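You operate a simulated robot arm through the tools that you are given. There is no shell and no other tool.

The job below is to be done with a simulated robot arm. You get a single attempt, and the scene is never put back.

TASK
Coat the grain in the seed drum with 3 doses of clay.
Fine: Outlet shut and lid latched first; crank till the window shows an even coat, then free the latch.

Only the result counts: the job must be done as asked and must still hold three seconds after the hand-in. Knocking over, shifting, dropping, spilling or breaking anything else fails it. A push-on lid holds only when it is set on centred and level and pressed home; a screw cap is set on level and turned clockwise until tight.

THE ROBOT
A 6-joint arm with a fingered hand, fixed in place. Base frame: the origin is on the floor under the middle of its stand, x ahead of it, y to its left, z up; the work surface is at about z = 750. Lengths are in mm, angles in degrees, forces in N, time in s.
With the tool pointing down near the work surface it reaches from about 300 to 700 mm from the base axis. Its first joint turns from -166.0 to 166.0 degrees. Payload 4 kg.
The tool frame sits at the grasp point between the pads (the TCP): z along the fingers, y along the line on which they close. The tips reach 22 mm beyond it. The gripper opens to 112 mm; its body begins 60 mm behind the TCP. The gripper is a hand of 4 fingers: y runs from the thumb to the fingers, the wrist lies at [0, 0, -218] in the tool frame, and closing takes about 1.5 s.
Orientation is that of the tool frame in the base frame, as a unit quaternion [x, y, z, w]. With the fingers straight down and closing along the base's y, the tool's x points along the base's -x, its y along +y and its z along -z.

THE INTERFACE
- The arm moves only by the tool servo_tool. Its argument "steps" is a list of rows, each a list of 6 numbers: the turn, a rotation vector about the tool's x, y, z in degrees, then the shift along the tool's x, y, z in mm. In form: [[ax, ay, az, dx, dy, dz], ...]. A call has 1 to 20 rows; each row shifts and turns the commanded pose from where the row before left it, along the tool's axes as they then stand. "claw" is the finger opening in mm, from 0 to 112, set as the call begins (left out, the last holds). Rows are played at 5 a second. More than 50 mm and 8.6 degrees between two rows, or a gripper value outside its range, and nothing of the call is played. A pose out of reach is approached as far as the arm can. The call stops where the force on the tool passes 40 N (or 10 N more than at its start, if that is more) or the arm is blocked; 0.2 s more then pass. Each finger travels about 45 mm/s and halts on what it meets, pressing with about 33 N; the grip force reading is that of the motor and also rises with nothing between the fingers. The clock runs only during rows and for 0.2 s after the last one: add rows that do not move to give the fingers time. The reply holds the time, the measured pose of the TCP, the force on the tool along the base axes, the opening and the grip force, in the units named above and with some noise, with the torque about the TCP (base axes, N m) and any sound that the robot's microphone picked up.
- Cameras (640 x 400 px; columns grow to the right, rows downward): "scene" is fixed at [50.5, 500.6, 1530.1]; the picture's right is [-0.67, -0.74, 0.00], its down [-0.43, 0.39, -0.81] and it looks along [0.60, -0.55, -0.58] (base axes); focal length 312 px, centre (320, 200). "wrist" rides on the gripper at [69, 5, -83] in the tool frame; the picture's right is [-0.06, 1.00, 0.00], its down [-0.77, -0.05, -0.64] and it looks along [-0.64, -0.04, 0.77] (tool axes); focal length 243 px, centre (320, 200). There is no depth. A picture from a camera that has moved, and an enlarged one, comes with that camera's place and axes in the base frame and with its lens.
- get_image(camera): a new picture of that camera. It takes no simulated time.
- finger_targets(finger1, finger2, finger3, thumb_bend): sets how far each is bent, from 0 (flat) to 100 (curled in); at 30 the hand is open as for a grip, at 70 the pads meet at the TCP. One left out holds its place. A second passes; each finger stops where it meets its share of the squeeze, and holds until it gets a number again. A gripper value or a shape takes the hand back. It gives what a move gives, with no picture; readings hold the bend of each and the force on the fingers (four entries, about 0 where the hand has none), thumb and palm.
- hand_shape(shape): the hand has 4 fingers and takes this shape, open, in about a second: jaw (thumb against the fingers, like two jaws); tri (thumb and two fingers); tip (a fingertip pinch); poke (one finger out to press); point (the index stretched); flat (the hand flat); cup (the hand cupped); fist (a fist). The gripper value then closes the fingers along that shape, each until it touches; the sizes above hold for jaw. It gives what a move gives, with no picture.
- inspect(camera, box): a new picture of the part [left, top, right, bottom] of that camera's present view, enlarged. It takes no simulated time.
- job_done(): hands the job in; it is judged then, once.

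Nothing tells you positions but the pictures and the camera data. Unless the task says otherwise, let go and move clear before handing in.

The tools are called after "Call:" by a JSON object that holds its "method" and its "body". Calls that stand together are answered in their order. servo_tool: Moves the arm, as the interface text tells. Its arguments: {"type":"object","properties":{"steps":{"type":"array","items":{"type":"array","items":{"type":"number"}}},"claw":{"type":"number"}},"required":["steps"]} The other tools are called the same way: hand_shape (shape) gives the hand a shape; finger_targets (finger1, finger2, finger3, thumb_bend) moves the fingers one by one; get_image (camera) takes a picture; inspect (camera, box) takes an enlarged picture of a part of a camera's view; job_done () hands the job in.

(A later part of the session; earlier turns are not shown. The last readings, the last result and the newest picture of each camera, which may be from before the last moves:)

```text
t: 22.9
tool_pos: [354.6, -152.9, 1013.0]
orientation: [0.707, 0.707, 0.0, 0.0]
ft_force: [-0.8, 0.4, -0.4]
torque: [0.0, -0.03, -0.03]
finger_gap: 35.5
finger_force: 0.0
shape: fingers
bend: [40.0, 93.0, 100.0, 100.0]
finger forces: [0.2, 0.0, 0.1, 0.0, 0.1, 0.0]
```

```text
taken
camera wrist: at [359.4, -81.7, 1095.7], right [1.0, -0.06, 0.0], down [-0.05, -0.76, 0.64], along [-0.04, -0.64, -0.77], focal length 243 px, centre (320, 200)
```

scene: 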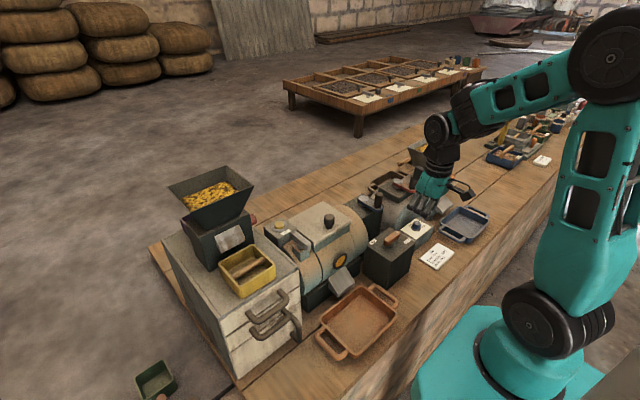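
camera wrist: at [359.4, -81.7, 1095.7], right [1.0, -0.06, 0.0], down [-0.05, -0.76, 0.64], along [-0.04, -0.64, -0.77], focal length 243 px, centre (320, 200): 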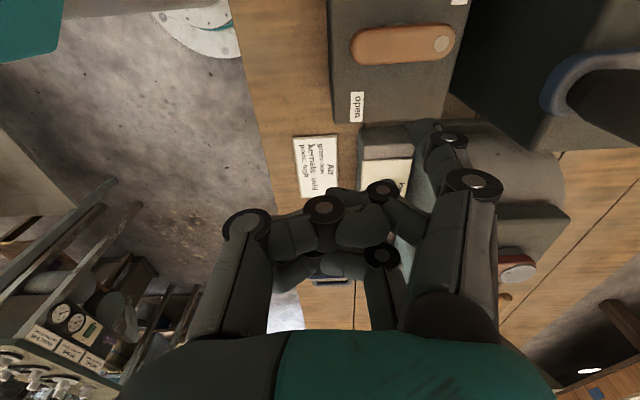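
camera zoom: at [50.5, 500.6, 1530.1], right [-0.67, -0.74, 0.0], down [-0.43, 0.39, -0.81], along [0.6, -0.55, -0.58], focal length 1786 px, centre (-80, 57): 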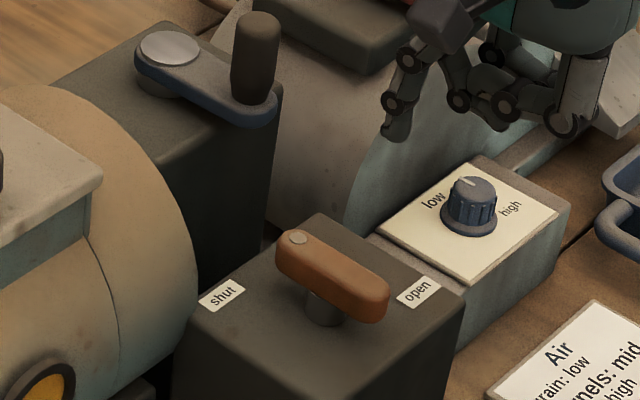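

The outlet lever now sits at "shut". Next is the latch beside the lid: I'll rise and fly above it for a closer view.

Call:
{"method": "servo_tool", "body": {"steps": [[0, 0, 0, 0, 0, -35], [0, 0, 0, 0, 0, -35], [0, 0, 0, 0, 0, -35], [0, 0, 0, 0, 0, -35], [0, 0, 0, 35, 8, 0], [0, 0, 0, 35, 8, 0], [0, 0, 0, 35, 8, 0], [0, 0, 0, 35, 8, 0], [0, 0, 0, 35, 8, 0], [0, 0, 0, 35, 8, 0], [0, 0, 0, 35, 8, 0], [0, 0, 0, 35, 8, 0], [0, 0, 0, 33, 8, 0], [0, 0, 0, 0, 0, 0]]}}

Call:
{"method": "get_image", "body": {"camera": "wrist"}}

Call:
{"method": "get_image", "body": {"camera": "scene"}}

Call:
{"method": "inspect", "body": {"camera": "scene", "box": [160, 150, 340, 290]}}

```text
t: 25.9
tool_pos: [428.1, 161.1, 1152.1]
orientation: [0.708, 0.706, 0.0, 0.0]
ft_force: [0.4, 0.1, 0.3]
torque: [0.02, -0.01, 0.0]
finger_gap: 35.2
finger_force: 0.1
shape: fingers
bend: [40.0, 93.0, 100.0, 100.0]
finger forces: [0.1, 0.0, 0.0, 0.0, 0.0, 0.0]
```

```text
taken
camera wrist: at [433.3, 231.9, 1235.1], right [1.0, -0.06, 0.0], down [-0.05, -0.76, 0.64], along [-0.04, -0.64, -0.77], focal length 243 px, centre (320, 200)
```

wrist: 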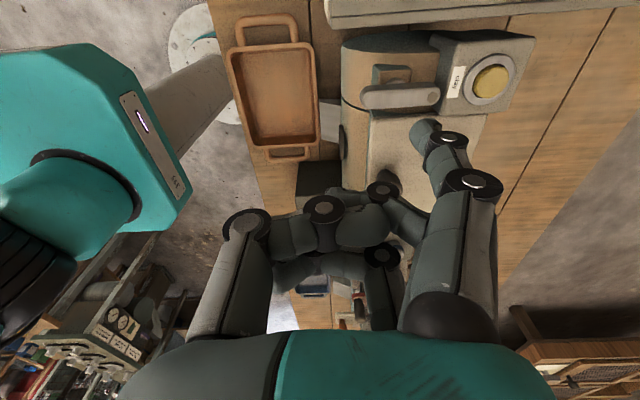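

```text
taken
```

scene: 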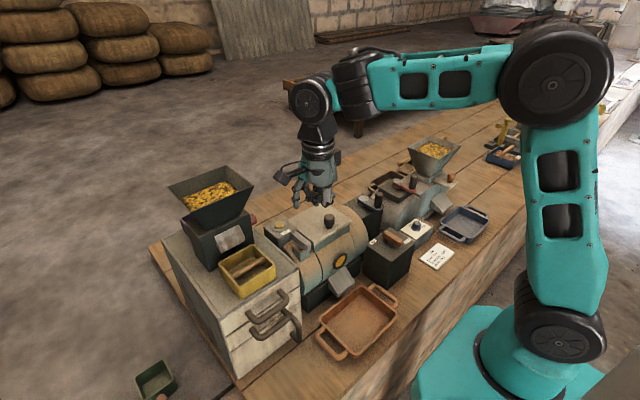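

```text
2.86 times, centred on (250, 220) of scene
camera zoom: at [50.5, 500.6, 1530.1], right [-0.67, -0.74, 0.0], down [-0.43, 0.39, -0.81], along [0.6, -0.55, -0.58], focal length 893 px, centre (520, 143)
```

zoom: 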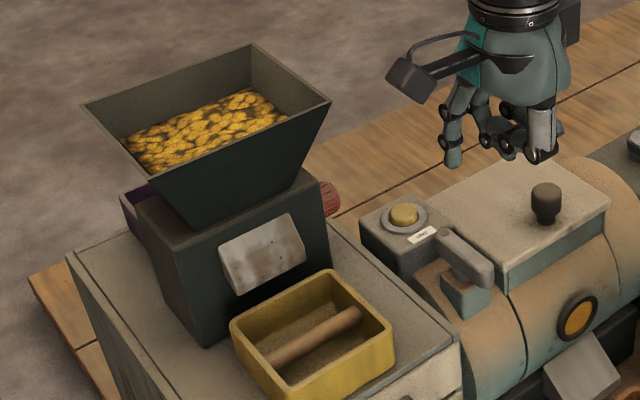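

I'll enlarge the latch region from this new angle to place the latch pivot accurately.

Call:
{"method": "inspect", "body": {"camera": "wrist", "box": [330, 20, 550, 160]}}

Call:
{"method": "inspect", "body": {"camera": "scene", "box": [260, 200, 340, 260]}}

```text
2.86 times, centred on (440, 90) of wrist
camera zoom: at [433.3, 231.9, 1235.1], right [1.0, -0.06, 0.0], down [-0.05, -0.76, 0.64], along [-0.04, -0.64, -0.77], focal length 693 px, centre (-23, 514)
```

zoom: 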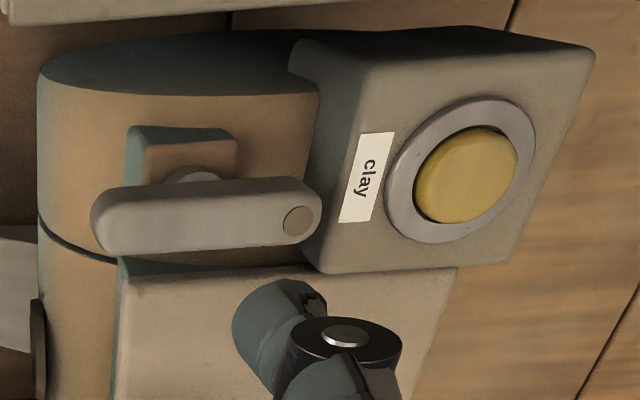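

```text
6.67 times, centred on (300, 230) of scene
camera zoom: at [50.5, 500.6, 1530.1], right [-0.67, -0.74, 0.0], down [-0.43, 0.39, -0.81], along [0.6, -0.55, -0.58], focal length 2083 px, centre (453, 0)
```

zoom: 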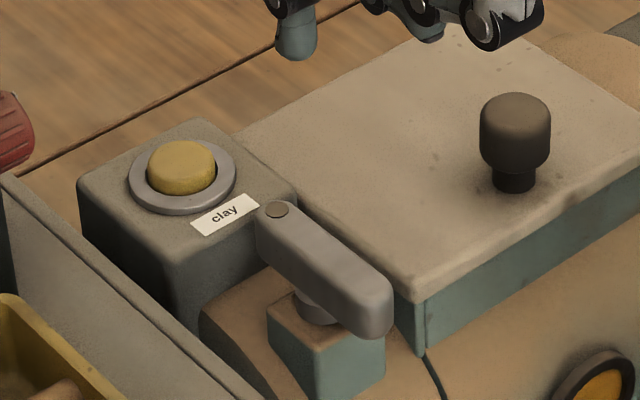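

The latch pivot is near (499, 157) with bar top at z≈1018, pointing away from the robot; the clay button is near (577, 163, 1010). I'll bring the poker tip down on the +y side of the dot end.

Call:
{"method": "servo_tool", "body": {"steps": [[0, 0, 0, 7, 22, 0], [0, 0, 0, 8, 22, 0], [0, 0, 0, 0, 0, 30], [0, 0, 0, 0, 0, 30], [0, 0, 0, 0, 0, 25], [0, 0, 0, 0, 0, 0]]}}

Call:
{"method": "get_image", "body": {"camera": "wrist"}}

Call:
{"method": "inspect", "body": {"camera": "scene", "box": [240, 180, 340, 260]}}

```text
t: 27.3
tool_pos: [470.9, 178.6, 1068.6]
orientation: [0.708, 0.706, -0.001, 0.0]
ft_force: [-0.1, 0.2, -0.2]
torque: [-0.03, 0.01, -0.02]
finger_gap: 35.7
finger_force: 0.1
shape: fingers
bend: [40.0, 93.0, 100.0, 100.0]
finger forces: [0.1, 0.0, 0.0, 0.0, 0.0, 0.1]
```

```text
taken
camera wrist: at [476.0, 248.5, 1151.4], right [1.0, -0.06, 0.0], down [-0.05, -0.76, 0.64], along [-0.04, -0.64, -0.77], focal length 243 px, centre (320, 200)
```

wrist: 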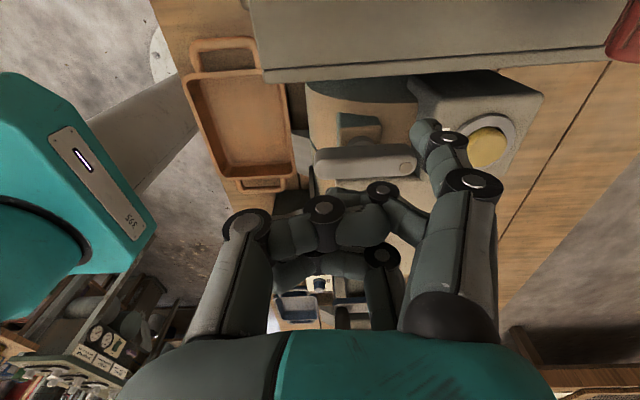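

```text
5.00 times, centred on (290, 220) of scene
camera zoom: at [50.5, 500.6, 1530.1], right [-0.67, -0.74, 0.0], down [-0.43, 0.39, -0.81], along [0.6, -0.55, -0.58], focal length 1562 px, centre (470, 100)
```

zoom: 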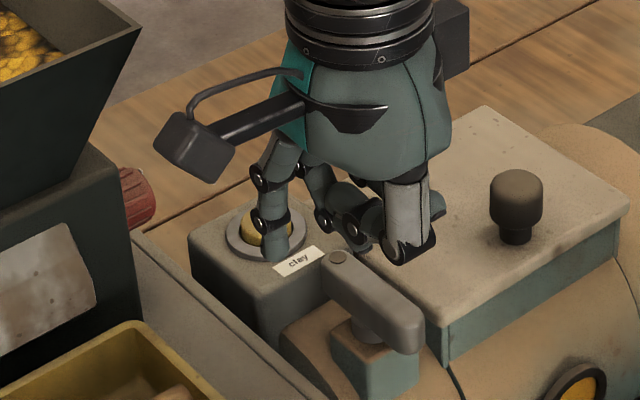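

The tip is just beyond the latch bar on the +y side. I'll lower it to bar height and check.

Call:
{"method": "servo_tool", "body": {"steps": [[0, 0, 0, 0, 0, 12], [0, 0, 0, 0, 0, 12], [0, 0, 0, 0, 0, 12], [0, 0, 0, 0, 0, 0]]}}

Call:
{"method": "get_image", "body": {"camera": "wrist"}}

Call:
{"method": "inspect", "body": {"camera": "scene", "box": [260, 200, 340, 260]}}

```text
t: 28.3
tool_pos: [472.0, 176.4, 1031.7]
orientation: [0.707, 0.707, 0.0, 0.0]
ft_force: [0.1, 0.0, 0.0]
torque: [0.0, 0.02, 0.0]
finger_gap: 35.6
finger_force: 0.0
shape: fingers
bend: [40.0, 93.0, 100.0, 100.0]
finger forces: [0.1, 0.0, 0.1, 0.0, 0.0, 0.0]
```

```text
taken
camera wrist: at [477.6, 246.2, 1115.1], right [1.0, -0.06, 0.0], down [-0.05, -0.76, 0.64], along [-0.04, -0.64, -0.77], focal length 243 px, centre (320, 200)
```

wrist: 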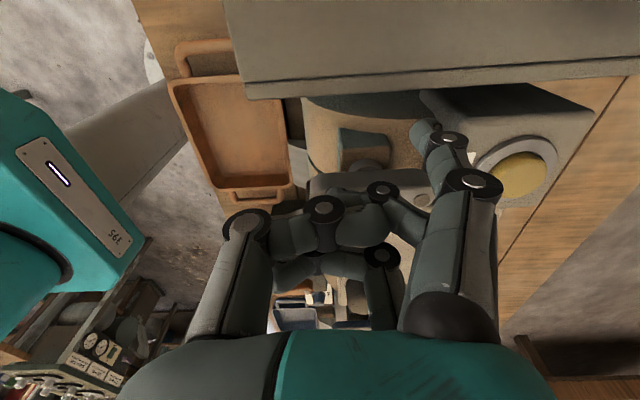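

```text
6.67 times, centred on (300, 230) of scene
camera zoom: at [50.5, 500.6, 1530.1], right [-0.67, -0.74, 0.0], down [-0.43, 0.39, -0.81], along [0.6, -0.55, -0.58], focal length 2083 px, centre (453, 0)
```

zoom: 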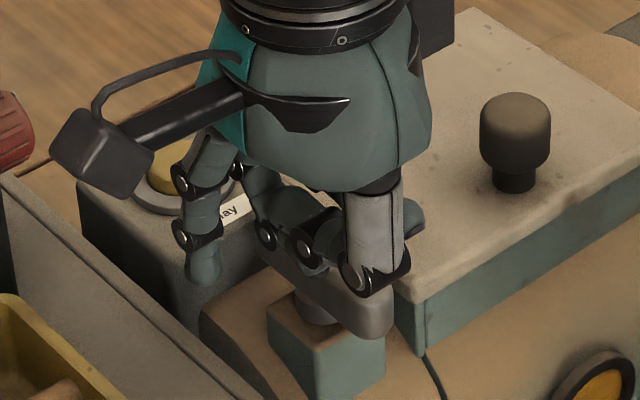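

The tip is clear on the +y side of the latch bar at bar height. I'll push toward the lid along the arc.

Call:
{"method": "servo_tool", "body": {"steps": [[0, 0, 0, -5, 0.5, 0], [0, 0, 0, -5, 0.5, 0], [0, 0, 0, -5, 0.5, 0], [0, 0, 0, -5, 0.5, 0], [0, 0, 0, -4.5, 2, 0], [0, 0, 0, -4.7, 1.6, 0]]}}

Call:
{"method": "inspect", "body": {"camera": "scene", "box": [260, 200, 340, 260]}}

Call:
{"method": "get_image", "body": {"camera": "wrist"}}

```text
t: 29.7
tool_pos: [477.5, 149.7, 1031.9]
orientation: [0.704, 0.71, 0.001, -0.001]
ft_force: [-1.0, 24.1, 1.1]
torque: [0.47, -0.05, 1.15]
finger_gap: 34.7
finger_force: 11.3
shape: fingers
bend: [41.0, 93.0, 100.0, 100.0]
finger forces: [23.3, 0.0, 0.1, 0.0, 0.0, 0.0]
```

```text
6.67 times, centred on (300, 230) of scene
camera zoom: at [50.5, 500.6, 1530.1], right [-0.67, -0.74, 0.0], down [-0.43, 0.39, -0.81], along [0.6, -0.55, -0.58], focal length 2083 px, centre (453, 0)
```

zoom: 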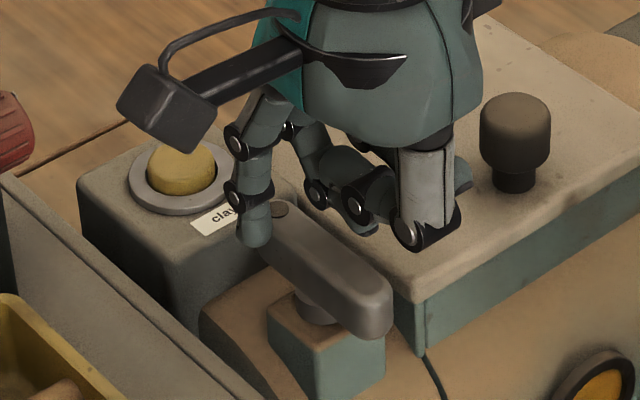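

```text
taken
camera wrist: at [482.2, 218.9, 1115.1], right [1.0, -0.06, 0.0], down [-0.04, -0.77, 0.64], along [-0.03, -0.64, -0.77], focal length 243 px, centre (320, 200)
```

wrist: 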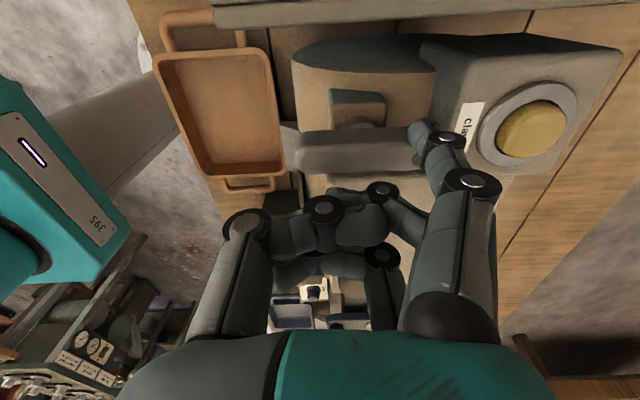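

The bar won't move that way (23 N, no turn), so that side is the stop. I'll back off and push the other end of the bar instead, which swings that end over the lid.

Call:
{"method": "servo_tool", "body": {"steps": [[0, 0, 0, 10, 0, 0], [0, 0, 0, 10, 0, 0], [0, 0, 0, 10, 0, 0], [0, 0, 0, 0, -13, 0], [0, 0, 0, 0, -13, 0], [0, 0, 0, 0, -13, 0], [0, 0, 0, 0, -13, 0], [0, 0, 0, 0, 0, 0]]}}

Call:
{"method": "inspect", "body": {"camera": "scene", "box": [260, 200, 340, 260]}}

Call:
{"method": "get_image", "body": {"camera": "wrist"}}

```text
t: 31.5
tool_pos: [425.0, 175.7, 1033.0]
orientation: [0.708, 0.706, 0.001, 0.0]
ft_force: [0.0, -0.4, -0.5]
torque: [0.02, 0.0, -0.02]
finger_gap: 35.5
finger_force: 0.1
shape: fingers
bend: [40.0, 93.0, 100.0, 100.0]
finger forces: [0.1, 0.1, 0.0, 0.1, 0.0, 0.0]
```

```text
6.67 times, centred on (300, 230) of scene
camera zoom: at [50.5, 500.6, 1530.1], right [-0.67, -0.74, 0.0], down [-0.43, 0.39, -0.81], along [0.6, -0.55, -0.58], focal length 2083 px, centre (453, 0)
```

zoom: 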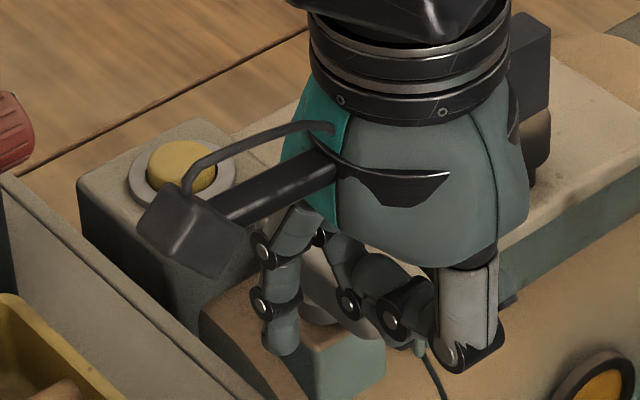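

```text
taken
camera wrist: at [431.4, 247.0, 1115.5], right [1.0, -0.06, 0.0], down [-0.05, -0.76, 0.64], along [-0.04, -0.64, -0.77], focal length 243 px, centre (320, 200)
```

wrist: 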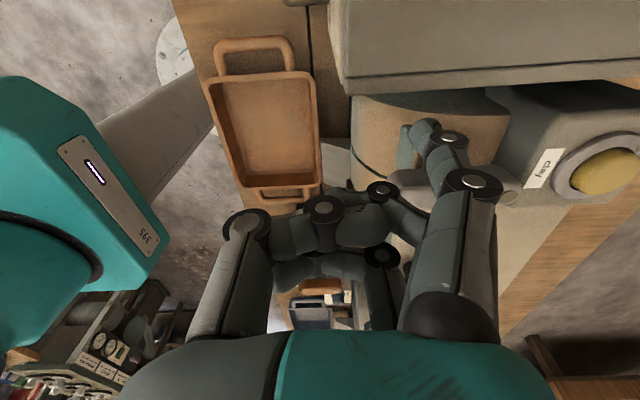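

The tip is now on the +y side of the bar's near end. I'll push that end toward the lid.

Call:
{"method": "servo_tool", "body": {"steps": [[0, 0, 0, -5.3, 0.2, 0], [0, 0, 0, -5.3, 0.2, 0], [0, 0, 0, -5.3, 0.2, 0], [0, 0, 0, -5.3, 0.2, 0], [0, 0, 0, -4.4, -2.4, 0], [0, 0, 0, -4.7, -1.6, 0]]}}

Call:
{"method": "inspect", "body": {"camera": "scene", "box": [260, 200, 340, 260]}}

Call:
{"method": "get_image", "body": {"camera": "wrist"}}

```text
t: 32.9
tool_pos: [422.0, 145.6, 1029.7]
orientation: [0.708, 0.706, 0.0, 0.0]
ft_force: [0.1, 1.7, 0.6]
torque: [0.02, -0.04, 0.08]
finger_gap: 35.8
finger_force: 0.5
shape: fingers
bend: [39.0, 93.0, 100.0, 100.0]
finger forces: [1.0, 0.1, 0.0, 0.0, 0.0, 0.1]
```

```text
6.67 times, centred on (300, 230) of scene
camera zoom: at [50.5, 500.6, 1530.1], right [-0.67, -0.74, 0.0], down [-0.43, 0.39, -0.81], along [0.6, -0.55, -0.58], focal length 2083 px, centre (453, 0)
```

zoom: 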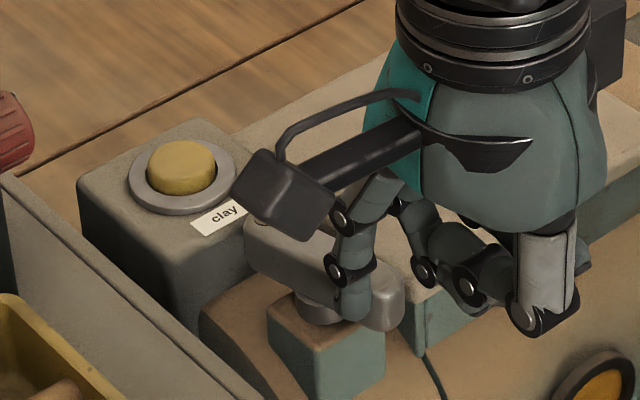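

```text
taken
camera wrist: at [427.9, 216.4, 1113.3], right [1.0, -0.06, 0.0], down [-0.05, -0.76, 0.64], along [-0.04, -0.64, -0.77], focal length 243 px, centre (320, 200)
```

wrist: 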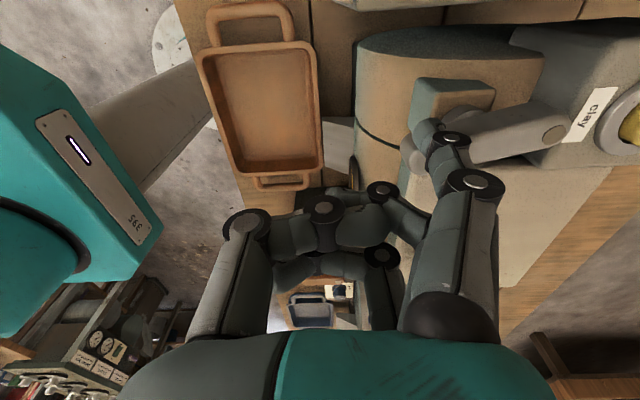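

The latch bar turns freely this way (about 1 N). I'll continue along the arc.

Call:
{"method": "servo_tool", "body": {"steps": [[0, 0, 0, -5, -0.8, 0], [0, 0, 0, -5, 0.1, 0], [0, 0, 0, -4.9, 0.9, 0], [0, 0, 0, -4.7, 1.8, 0], [0, 0, 0, -4.3, 2.6, 0]]}}

Call:
{"method": "inspect", "body": {"camera": "scene", "box": [260, 200, 340, 260]}}

Call:
{"method": "get_image", "body": {"camera": "wrist"}}

```text
t: 34.1
tool_pos: [427.7, 120.8, 1030.0]
orientation: [0.708, 0.706, -0.001, 0.001]
ft_force: [-0.5, 0.6, -0.2]
torque: [0.0, -0.01, 0.04]
finger_gap: 34.8
finger_force: 0.8
shape: fingers
bend: [41.0, 93.0, 100.0, 100.0]
finger forces: [0.9, 0.0, 0.0, 0.1, 0.0, 0.1]
```

```text
6.67 times, centred on (300, 230) of scene
camera zoom: at [50.5, 500.6, 1530.1], right [-0.67, -0.74, 0.0], down [-0.43, 0.39, -0.81], along [0.6, -0.55, -0.58], focal length 2083 px, centre (453, 0)
```

zoom: 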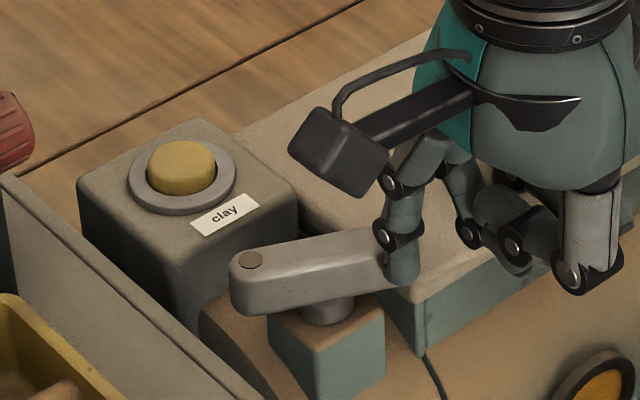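

```text
taken
camera wrist: at [432.1, 191.7, 1113.3], right [1.0, -0.06, 0.0], down [-0.05, -0.76, 0.64], along [-0.04, -0.64, -0.77], focal length 243 px, centre (320, 200)
```

wrist: 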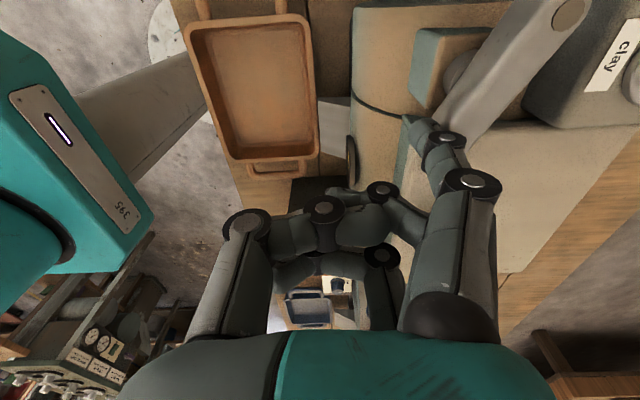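

It's over half-way, with the plain end moving over the lid. I'll keep pushing until the stop.

Call:
{"method": "servo_tool", "body": {"steps": [[0, 0, 0, -3.8, 3.3, 0], [0, 0, 0, -3.2, 3.9, 0], [0, 0, 0, -2.6, 4.3, 0], [0, 0, 0, -1.8, 4.6, 0]]}}

Call:
{"method": "inspect", "body": {"camera": "scene", "box": [260, 200, 340, 260]}}

Call:
{"method": "get_image", "body": {"camera": "wrist"}}

```text
t: 35.1
tool_pos: [442.1, 110.1, 1030.2]
orientation: [0.707, 0.707, 0.001, 0.0]
ft_force: [-3.4, 0.9, 1.7]
torque: [0.05, 0.02, 0.13]
finger_gap: 32.9
finger_force: 1.9
shape: fingers
bend: [44.0, 93.0, 100.0, 100.0]
finger forces: [4.1, 0.0, 0.0, 0.1, 0.1, 0.0]
```

```text
6.67 times, centred on (300, 230) of scene
camera zoom: at [50.5, 500.6, 1530.1], right [-0.67, -0.74, 0.0], down [-0.43, 0.39, -0.81], along [0.6, -0.55, -0.58], focal length 2083 px, centre (453, 0)
```

zoom: 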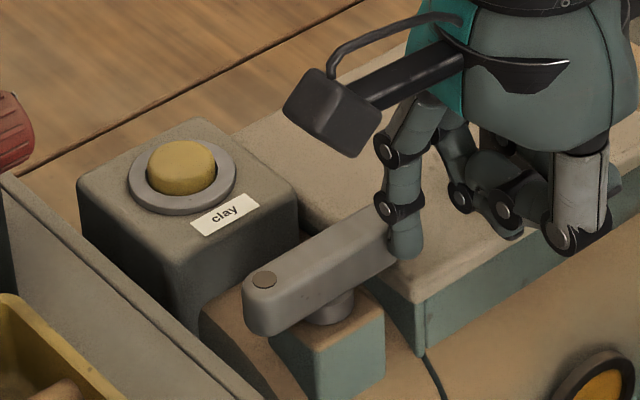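

```text
taken
camera wrist: at [447.7, 181.1, 1113.5], right [1.0, -0.06, 0.0], down [-0.05, -0.76, 0.64], along [-0.04, -0.64, -0.77], focal length 243 px, centre (320, 200)
```

wrist: 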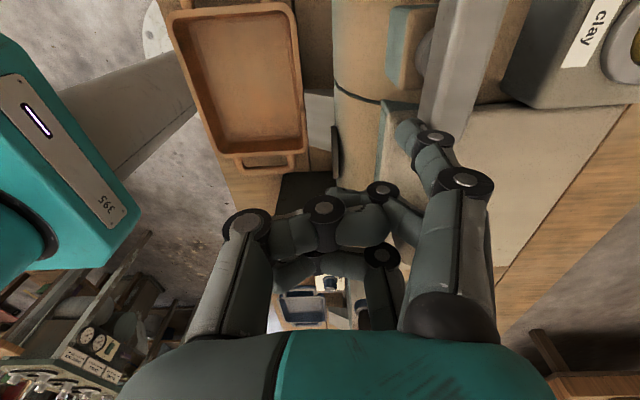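

The bar now lies across the lid's edge, with force beginning to rise. I'll nudge on until it stops firmly.

Call:
{"method": "servo_tool", "body": {"steps": [[0, 0, 0, -0.5, 3, 0], [0, 0, 0, 0, 3, 0], [0, 0, 0, 0, 2, 0]]}}

Call:
{"method": "inspect", "body": {"camera": "scene", "box": [260, 200, 340, 260]}}

Call:
{"method": "get_image", "body": {"camera": "wrist"}}

```text
t: 35.9
tool_pos: [451.5, 108.2, 1032.2]
orientation: [0.708, 0.707, 0.001, -0.001]
ft_force: [-9.0, -0.9, 6.4]
torque: [0.11, -0.15, 0.17]
finger_gap: 29.6
finger_force: 5.7
shape: fingers
bend: [50.0, 93.0, 100.0, 100.0]
finger forces: [10.7, 0.1, 0.0, 0.1, 0.0, 0.0]
```

```text
6.67 times, centred on (300, 230) of scene
camera zoom: at [50.5, 500.6, 1530.1], right [-0.67, -0.74, 0.0], down [-0.43, 0.39, -0.81], along [0.6, -0.55, -0.58], focal length 2083 px, centre (453, 0)
```

zoom: 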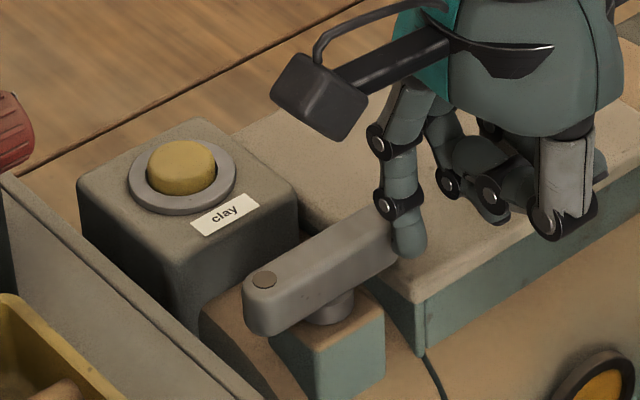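

```text
taken
camera wrist: at [456.0, 179.7, 1114.0], right [1.0, -0.06, 0.0], down [-0.05, -0.76, 0.64], along [-0.04, -0.64, -0.77], focal length 243 px, centre (320, 200)
```

wrist: 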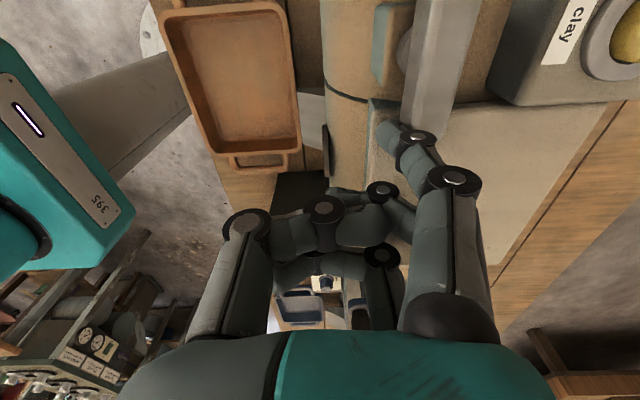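

The latch bar is firmly at its stop across the lid's edge, so the lid is latched. I'll back off, rise, and turn the hand back so the fingers face +y for the clay button.

Call:
{"method": "servo_tool", "body": {"steps": [[0, 0, 0, 0, -10, 0], [0, 0, 0, 0, -12, 0], [0, 0, 0, 0, 0, -30], [0, 0, 0, 0, 0, -35], [0, 0, 0, 0, 0, -35], [0, 0, -7.5, 0, 0, 0], [0, 0, -7.5, 0, 0, 0], [0, 0, -7.5, 0, 0, 0], [0, 0, -7.5, 0, 0, 0], [0, 0, -7.5, 0, 0, 0], [0, 0, -7.5, 0, 0, 0], [0, 0, -7.5, 0, 0, 0], [0, 0, -7.5, 0, 0, 0], [0, 0, -7.5, 0, 0, 0], [0, 0, -7.5, 0, 0, 0], [0, 0, -7.5, 0, 0, 0], [0, 0, -7.5, 0, 0, 0], [0, 0, 0, 0, 0, 0]]}}

Call:
{"method": "get_image", "body": {"camera": "wrist"}}

Call:
{"method": "get_image", "body": {"camera": "scene"}}

Call:
{"method": "inspect", "body": {"camera": "scene", "box": [250, 200, 350, 280]}}

```text
t: 39.7
tool_pos: [430.8, 109.3, 1130.0]
orientation: [0.0, 1.0, 0.0, 0.0]
ft_force: [-0.2, 0.2, -0.1]
torque: [-0.02, 0.0, -0.01]
finger_gap: 35.3
finger_force: 0.0
shape: fingers
bend: [40.0, 93.0, 100.0, 100.0]
finger forces: [0.0, 0.0, 0.1, 0.0, 0.1, 0.1]
```

```text
taken
camera wrist: at [361.5, 115.2, 1213.3], right [0.06, 1.0, 0.0], down [0.77, -0.05, 0.64], along [0.64, -0.04, -0.77], focal length 243 px, centre (320, 200)
```

wrist: 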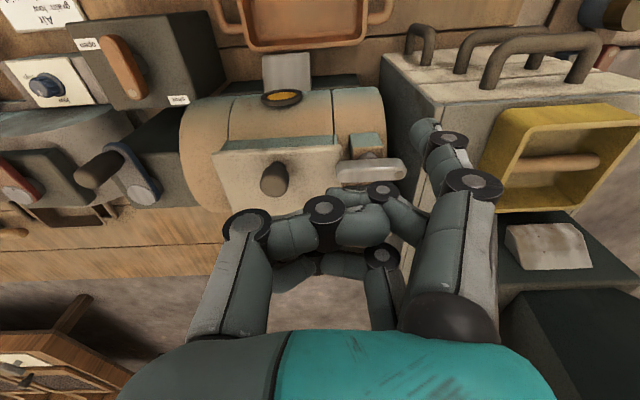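

```text
taken
```

scene: 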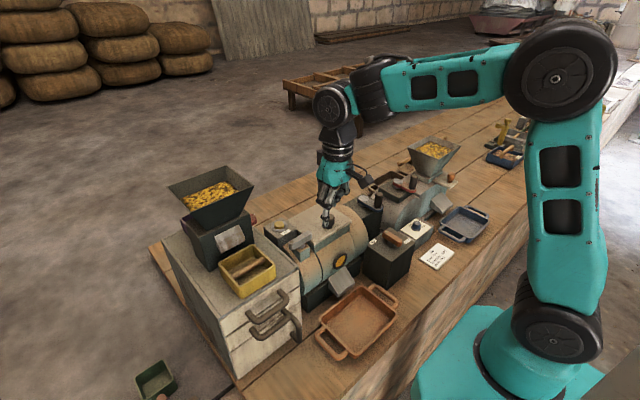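

```text
5.00 times, centred on (300, 240) of scene
camera zoom: at [50.5, 500.6, 1530.1], right [-0.67, -0.74, 0.0], down [-0.43, 0.39, -0.81], along [0.6, -0.55, -0.58], focal length 1562 px, centre (420, 0)
```

zoom: 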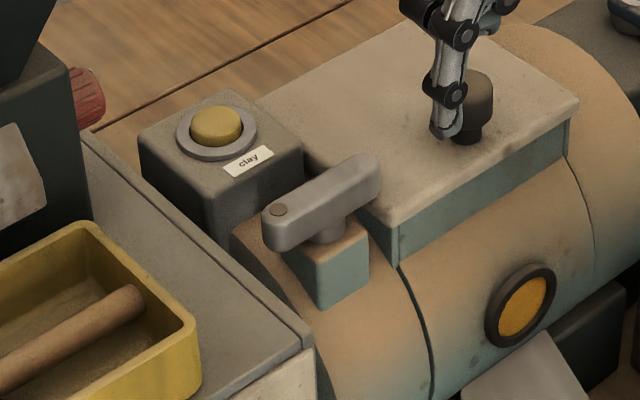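

The latch bar clearly lies over the lid edge. Next I move the poker tip above the clay button.

Call:
{"method": "servo_tool", "body": {"steps": [[0, 0, 0, -33, 1, 0], [0, 0, 0, -33, 1, 0], [0, 0, 0, -33, 1, 0], [0, 0, 0, -33, 1, 0], [0, 0, 0, -32, 1, 0], [0, 0, 0, 0, 0, 25], [0, 0, 0, 0, 0, 25], [0, 0, 0, 0, 0, 0]]}}

Call:
{"method": "get_image", "body": {"camera": "wrist"}}

Call:
{"method": "inspect", "body": {"camera": "scene", "box": [240, 170, 340, 260]}}

```text
t: 41.5
tool_pos: [594.0, 114.6, 1080.3]
orientation: [0.0, 1.0, 0.0, 0.0]
ft_force: [0.1, 0.1, -0.1]
torque: [0.03, 0.01, 0.02]
finger_gap: 35.6
finger_force: 0.0
shape: fingers
bend: [40.0, 93.0, 100.0, 100.0]
finger forces: [0.0, 0.0, 0.1, 0.0, 0.0, 0.1]
```

```text
taken
camera wrist: at [524.8, 120.5, 1163.7], right [0.06, 1.0, 0.0], down [0.77, -0.05, 0.64], along [0.64, -0.04, -0.77], focal length 243 px, centre (320, 200)
```

wrist: 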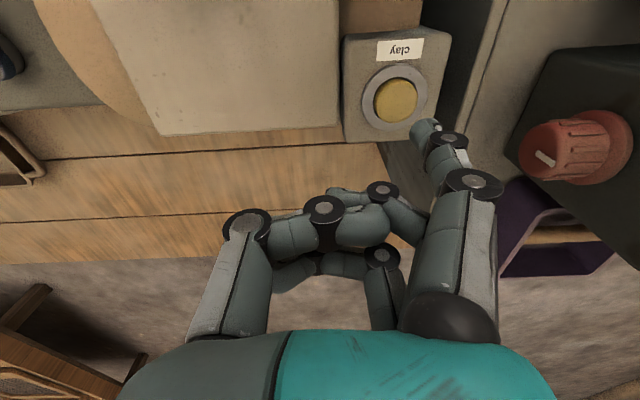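

```text
4.44 times, centred on (290, 215) of scene
camera zoom: at [50.5, 500.6, 1530.1], right [-0.67, -0.74, 0.0], down [-0.43, 0.39, -0.81], along [0.6, -0.55, -0.58], focal length 1389 px, centre (453, 133)
```

zoom: 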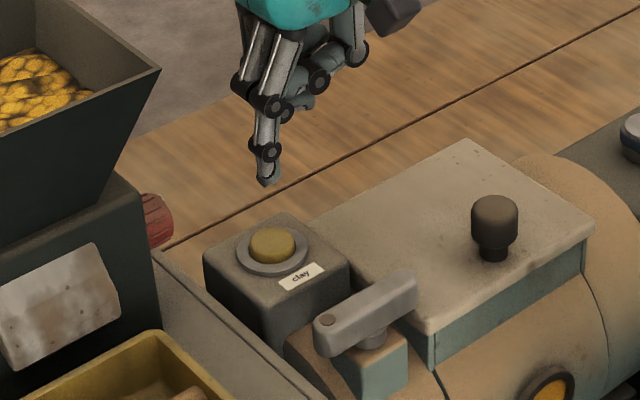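

The tip is right above the button (button near (576, 164)). I'll come down to just above it.

Call:
{"method": "servo_tool", "body": {"steps": [[0, 0, 0, -2.5, -1, 10], [0, 0, 0, 0, 0, 15], [0, 0, 0, 0, 0, 12], [0, 0, 0, 0, 0, 0]]}}

Call:
{"method": "inspect", "body": {"camera": "wrist", "box": [330, 20, 490, 200]}}

Call:
{"method": "inspect", "body": {"camera": "scene", "box": [260, 190, 330, 250]}}

```text
t: 42.5
tool_pos: [595.2, 114.6, 1042.6]
orientation: [-0.001, 1.0, 0.001, 0.0]
ft_force: [-0.5, -0.2, 0.0]
torque: [-0.03, -0.01, 0.03]
finger_gap: 35.5
finger_force: 0.0
shape: fingers
bend: [40.0, 93.0, 100.0, 100.0]
finger forces: [0.1, 0.1, 0.0, 0.0, 0.1, 0.0]
```

```text
2.22 times, centred on (410, 110) of wrist
camera zoom: at [526.7, 119.5, 1126.2], right [0.06, 1.0, 0.0], down [0.77, -0.05, 0.64], along [0.64, -0.04, -0.77], focal length 539 px, centre (120, 400)
```

zoom: 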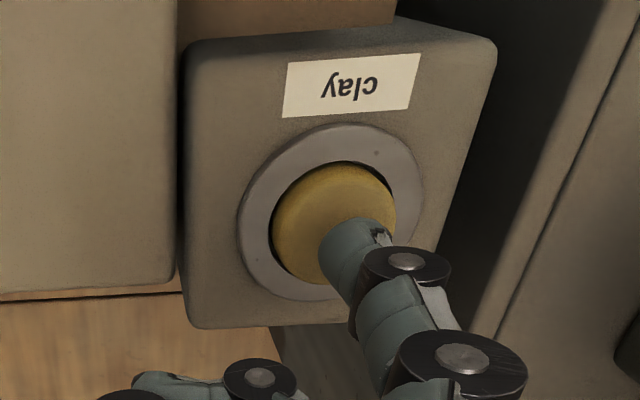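

```text
6.67 times, centred on (295, 220) of scene
camera zoom: at [50.5, 500.6, 1530.1], right [-0.67, -0.74, 0.0], down [-0.43, 0.39, -0.81], along [0.6, -0.55, -0.58], focal length 2083 px, centre (487, 67)
```

zoom: 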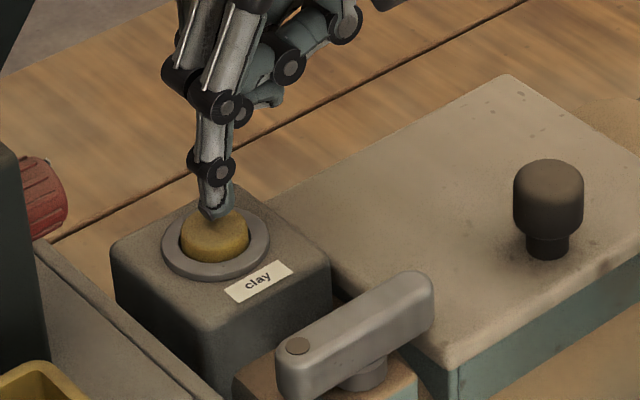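

The tip hovers about 10 mm above the button's middle. I'll press in small steps and watch the force.

Call:
{"method": "servo_tool", "body": {"steps": [[0, 0, 0, -1, -1, 3], [0, 0, 0, 0, 0, 3], [0, 0, 0, 0, 0, 2]]}}

Call:
{"method": "inspect", "body": {"camera": "scene", "box": [260, 190, 330, 250]}}

```text
t: 43.3
tool_pos: [597.0, 112.8, 1035.6]
orientation: [0.001, 1.0, 0.0, 0.0]
ft_force: [0.3, -0.5, 1.2]
torque: [0.05, 0.03, 0.01]
finger_gap: 35.4
finger_force: 0.6
shape: fingers
bend: [40.0, 93.0, 100.0, 100.0]
finger forces: [0.9, 0.0, 0.1, 0.0, 0.1, 0.0]
```

```text
6.67 times, centred on (295, 220) of scene
camera zoom: at [50.5, 500.6, 1530.1], right [-0.67, -0.74, 0.0], down [-0.43, 0.39, -0.81], along [0.6, -0.55, -0.58], focal length 2083 px, centre (487, 67)
```

zoom: 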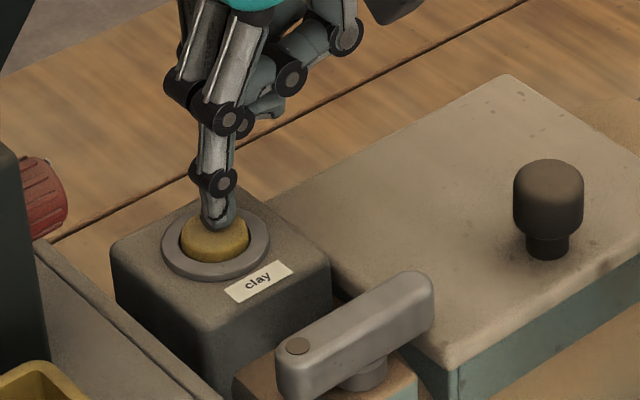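

Light contact with the button has been made (about 1 N). I'll press on in 1.5 mm steps.

Call:
{"method": "servo_tool", "body": {"steps": [[0, 0, 0, 0, 0, 1.5], [0, 0, 0, 0, 0, 1.5]]}}

Call:
{"method": "inspect", "body": {"camera": "scene", "box": [260, 190, 330, 250]}}

```text
t: 43.9
tool_pos: [597.7, 112.2, 1032.4]
orientation: [0.0, 1.0, 0.0, 0.0]
ft_force: [-0.7, 0.0, 3.0]
torque: [0.12, 0.07, 0.07]
finger_gap: 35.8
finger_force: 1.3
shape: fingers
bend: [40.0, 93.0, 100.0, 100.0]
finger forces: [2.9, 0.1, 0.0, 0.0, 0.1, 0.0]
heard: click
```

```text
6.67 times, centred on (295, 220) of scene
camera zoom: at [50.5, 500.6, 1530.1], right [-0.67, -0.74, 0.0], down [-0.43, 0.39, -0.81], along [0.6, -0.55, -0.58], focal length 2083 px, centre (487, 67)
```

zoom: 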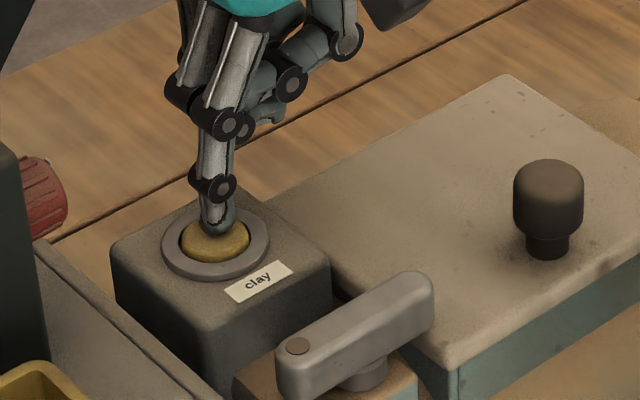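

A click was heard: that should be dose one. I'll release fully.

Call:
{"method": "servo_tool", "body": {"steps": [[0, 0, 0, 0, 0, -6], [0, 0, 0, 0, 0, -6], [0, 0, 0, 0, 0, 0], [0, 0, 0, 0, 0, 0]]}}

Call:
{"method": "inspect", "body": {"camera": "scene", "box": [260, 190, 350, 280]}}

```text
t: 44.9
tool_pos: [597.6, 111.7, 1044.1]
orientation: [0.001, 1.0, 0.0, 0.0]
ft_force: [-0.4, 0.7, -0.7]
torque: [0.01, 0.02, -0.01]
finger_gap: 35.4
finger_force: 0.1
shape: fingers
bend: [40.0, 93.0, 100.0, 100.0]
finger forces: [0.0, 0.0, 0.0, 0.0, 0.0, 0.1]
```

```text
4.44 times, centred on (305, 235) of scene
camera zoom: at [50.5, 500.6, 1530.1], right [-0.67, -0.74, 0.0], down [-0.43, 0.39, -0.81], along [0.6, -0.55, -0.58], focal length 1389 px, centre (387, 44)
```

zoom: 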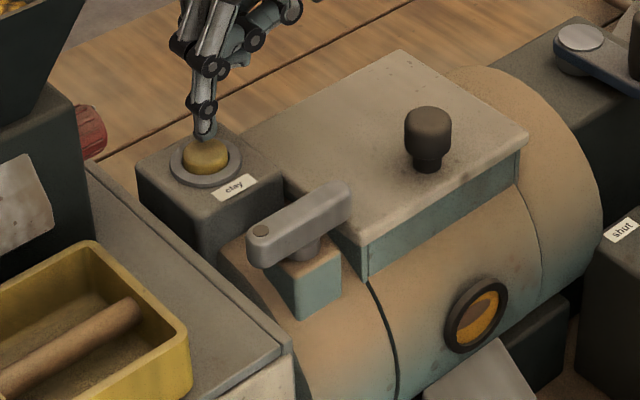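

The window now shows a brown clay patch, so the dose registered. Second press.

Call:
{"method": "servo_tool", "body": {"steps": [[0, 0, 0, 0, 0, 4], [0, 0, 0, 0, 0, 4], [0, 0, 0, 0, 0, 2], [0, 0, 0, 0, 0, 2]]}}

Call:
{"method": "inspect", "body": {"camera": "scene", "box": [260, 190, 350, 280]}}

```text
t: 45.9
tool_pos: [596.6, 110.9, 1033.5]
orientation: [0.001, 1.0, 0.0, 0.0]
ft_force: [-1.3, -0.2, 2.8]
torque: [0.11, 0.09, 0.02]
finger_gap: 35.7
finger_force: 1.4
shape: fingers
bend: [40.0, 93.0, 100.0, 100.0]
finger forces: [2.8, 0.1, 0.2, 0.1, 0.0, 0.0]
heard: click
```

```text
4.44 times, centred on (305, 235) of scene
camera zoom: at [50.5, 500.6, 1530.1], right [-0.67, -0.74, 0.0], down [-0.43, 0.39, -0.81], along [0.6, -0.55, -0.58], focal length 1389 px, centre (387, 44)
```

zoom: 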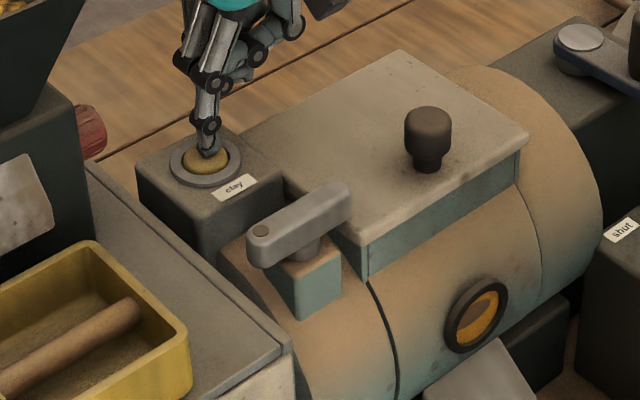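

A second click. Release again before the third press.

Call:
{"method": "servo_tool", "body": {"steps": [[0, 0, 0, 0, 0, -6], [0, 0, 0, 0, 0, -6], [0, 0, 0, 0, 0, 0], [0, 0, 0, 0, 0, 0]]}}

Call:
{"method": "inspect", "body": {"camera": "scene", "box": [310, 240, 350, 270]}}

Call:
{"method": "servo_tool", "body": {"steps": [[0, 0, 0, 0, 0, 4], [0, 0, 0, 0, 0, 4], [0, 0, 0, 0, 0, 2], [0, 0, 0, 0, 0, 2]]}}

Call:
{"method": "inspect", "body": {"camera": "scene", "box": [310, 240, 350, 270]}}

```text
t: 46.9
tool_pos: [597.3, 112.9, 1046.3]
orientation: [0.001, 1.0, 0.0, 0.0]
ft_force: [-0.1, 0.0, 0.7]
torque: [-0.03, -0.01, -0.06]
finger_gap: 35.6
finger_force: 0.1
shape: fingers
bend: [40.0, 93.0, 100.0, 100.0]
finger forces: [0.0, 0.0, 0.0, 0.0, 0.0, 0.0]
```

```text
13.33 times, centred on (330, 255) of scene
camera zoom: at [50.5, 500.6, 1530.1], right [-0.67, -0.74, 0.0], down [-0.43, 0.39, -0.81], along [0.6, -0.55, -0.58], focal length 4166 px, centre (187, -533)
```

zoom: 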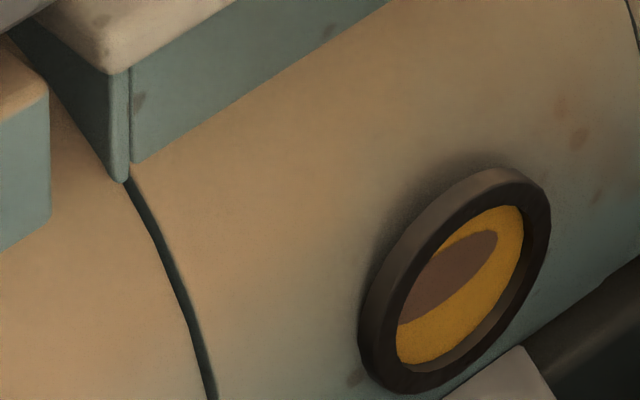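

```text
t: 47.9
tool_pos: [596.8, 113.0, 1034.1]
orientation: [-0.001, 1.0, -0.001, -0.001]
ft_force: [0.0, 0.1, 2.1]
torque: [0.08, 0.08, 0.04]
finger_gap: 35.4
finger_force: 1.1
shape: fingers
bend: [40.0, 93.0, 100.0, 100.0]
finger forces: [2.0, 0.1, 0.1, 0.0, 0.0, 0.1]
heard: click
```

```text
13.33 times, centred on (330, 255) of scene
camera zoom: at [50.5, 500.6, 1530.1], right [-0.67, -0.74, 0.0], down [-0.43, 0.39, -0.81], along [0.6, -0.55, -0.58], focal length 4166 px, centre (187, -533)
```

zoom: 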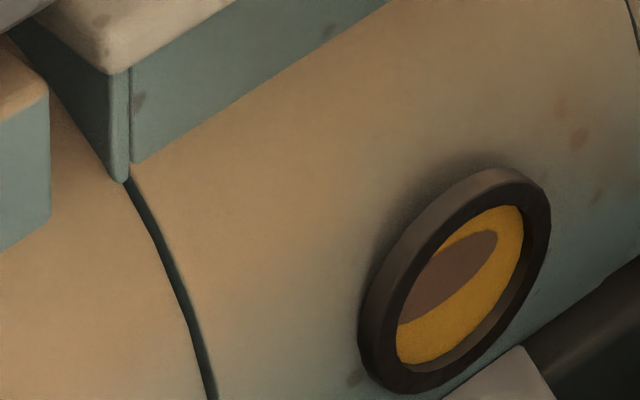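

Three clicks in all, so three doses are in, and the window shows a brown patch on yellow (uneven). I'll release, rise, open the hand to jaw and go look at the crank.

Call:
{"method": "servo_tool", "body": {"steps": [[0, 0, 0, 0, 0, -8], [0, 0, 0, 0, 0, -20], [0, 0, 0, 0, 0, -30], [0, 0, 0, 0, 0, -30], [0, 0, 0, 0, 0, -30], [0, 0, 0, 20, -28, 0], [0, 0, 0, 20, -28, 0], [0, 0, 0, 20, -28, 0], [0, 0, 0, 20, -28, 0], [0, 0, 0, 20, -28, 0], [0, 0, 0, 20, -28, 0], [0, 0, 0, 20, -28, 0], [0, 0, 0, 20, -28, 0], [0, 0, 0, 0, 0, 0]]}}

Call:
{"method": "hand_shape", "body": {"shape": "jaw"}}

Call:
{"method": "get_image", "body": {"camera": "wrist"}}

Call:
{"method": "inspect", "body": {"camera": "wrist", "box": [220, 60, 440, 260]}}

Call:
{"method": "inspect", "body": {"camera": "scene", "box": [320, 150, 430, 260]}}

```text
t: 50.9
tool_pos: [438.2, -112.9, 1153.0]
orientation: [0.0, 1.0, 0.0, 0.001]
ft_force: [-0.4, 0.0, 0.1]
torque: [-0.01, 0.02, -0.01]
finger_gap: 35.7
finger_force: 0.0
shape: fingers
bend: [40.0, 93.0, 100.0, 100.0]
finger forces: [0.1, 0.0, 0.1, 0.0, 0.0, 0.1]
```

```text
t: 51.8
tool_pos: [438.7, -111.3, 1151.2]
orientation: [0.0, 1.0, 0.0, 0.0]
ft_force: [-0.3, -0.5, 0.9]
torque: [-0.02, 0.0, 0.0]
finger_gap: 111.8
finger_force: 0.1
shape: jaw
bend: [30.0, 30.0, 30.0, 30.0]
finger forces: [0.1, 0.0, 0.1, 0.1, 0.1, 0.0]
```

```text
taken
camera wrist: at [370.3, -104.9, 1234.6], right [0.06, 1.0, 0.0], down [0.77, -0.05, 0.64], along [0.64, -0.04, -0.77], focal length 243 px, centre (320, 200)
```

wrist: 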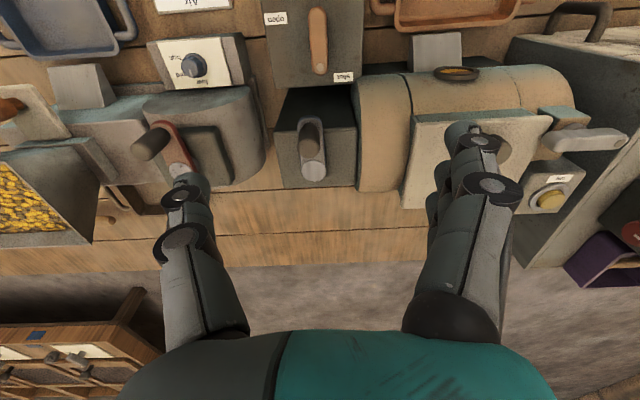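

```text
2.00 times, centred on (330, 160) of wrist
camera zoom: at [370.3, -104.9, 1234.6], right [0.06, 1.0, 0.0], down [0.77, -0.05, 0.64], along [0.64, -0.04, -0.77], focal length 485 px, centre (300, 280)
```

zoom: 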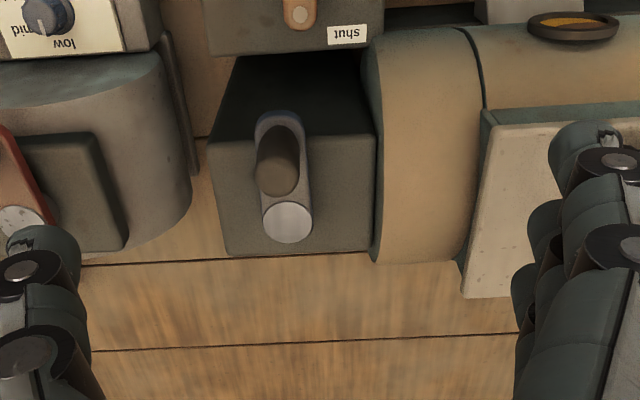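

```text
3.64 times, centred on (375, 205) of scene
camera zoom: at [50.5, 500.6, 1530.1], right [-0.67, -0.74, 0.0], down [-0.43, 0.39, -0.81], along [0.6, -0.55, -0.58], focal length 1136 px, centre (120, 182)
```

zoom: 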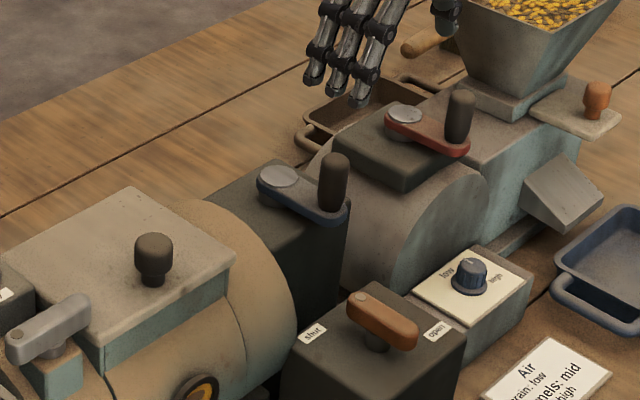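

From above I place the crank pivot at (533, -122) and the handle at about (479, -122) with its top at z≈1024. I'll straddle the handle with the jaw half open and check alignment before lowering.

Call:
{"method": "servo_tool", "body": {"steps": [[0, 0, 0, -20, -5, 0], [0, 0, 0, -20, -5, 0], [0, 0, 0, 0, 0, 25], [0, 0, 0, 0, 0, 25], [0, 0, 0, 0, 0, 25], [0, 0, 0, 0, 0, 15], [0, 0, 0, 0, 0, 0], [0, 0, 0, 0, 0, 0]], "claw": 70}}

Call:
{"method": "get_image", "body": {"camera": "wrist"}}

Call:
{"method": "inspect", "body": {"camera": "scene", "box": [330, 130, 430, 240]}}

```text
t: 53.6
tool_pos: [474.1, -122.1, 1060.7]
orientation: [-0.001, 1.0, 0.001, 0.0]
ft_force: [-0.2, 0.3, 0.2]
torque: [-0.01, -0.02, -0.01]
finger_gap: 70.5
finger_force: 0.0
shape: jaw
bend: [71.0, 71.0, 71.0, 68.0]
finger forces: [0.1, 0.0, 0.1, 0.1, 0.0, 0.0]
```

```text
taken
camera wrist: at [406.7, -117.0, 1143.6], right [0.06, 1.0, 0.0], down [0.77, -0.05, 0.64], along [0.64, -0.04, -0.77], focal length 243 px, centre (320, 200)
```

wrist: 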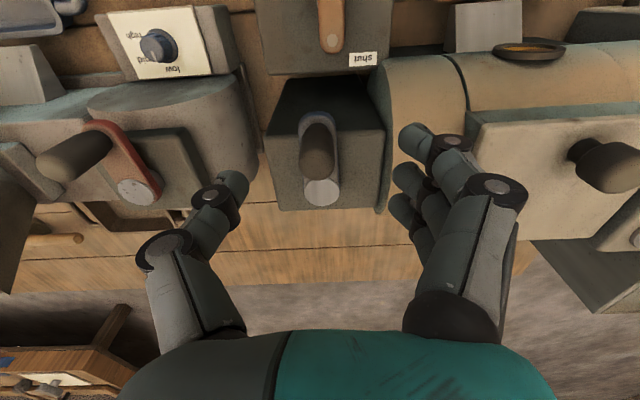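

```text
3.64 times, centred on (380, 185) of scene
camera zoom: at [50.5, 500.6, 1530.1], right [-0.67, -0.74, 0.0], down [-0.43, 0.39, -0.81], along [0.6, -0.55, -0.58], focal length 1136 px, centre (102, 254)
```

zoom: 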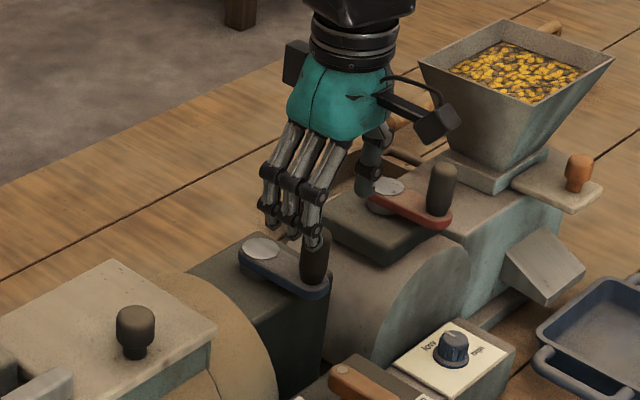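

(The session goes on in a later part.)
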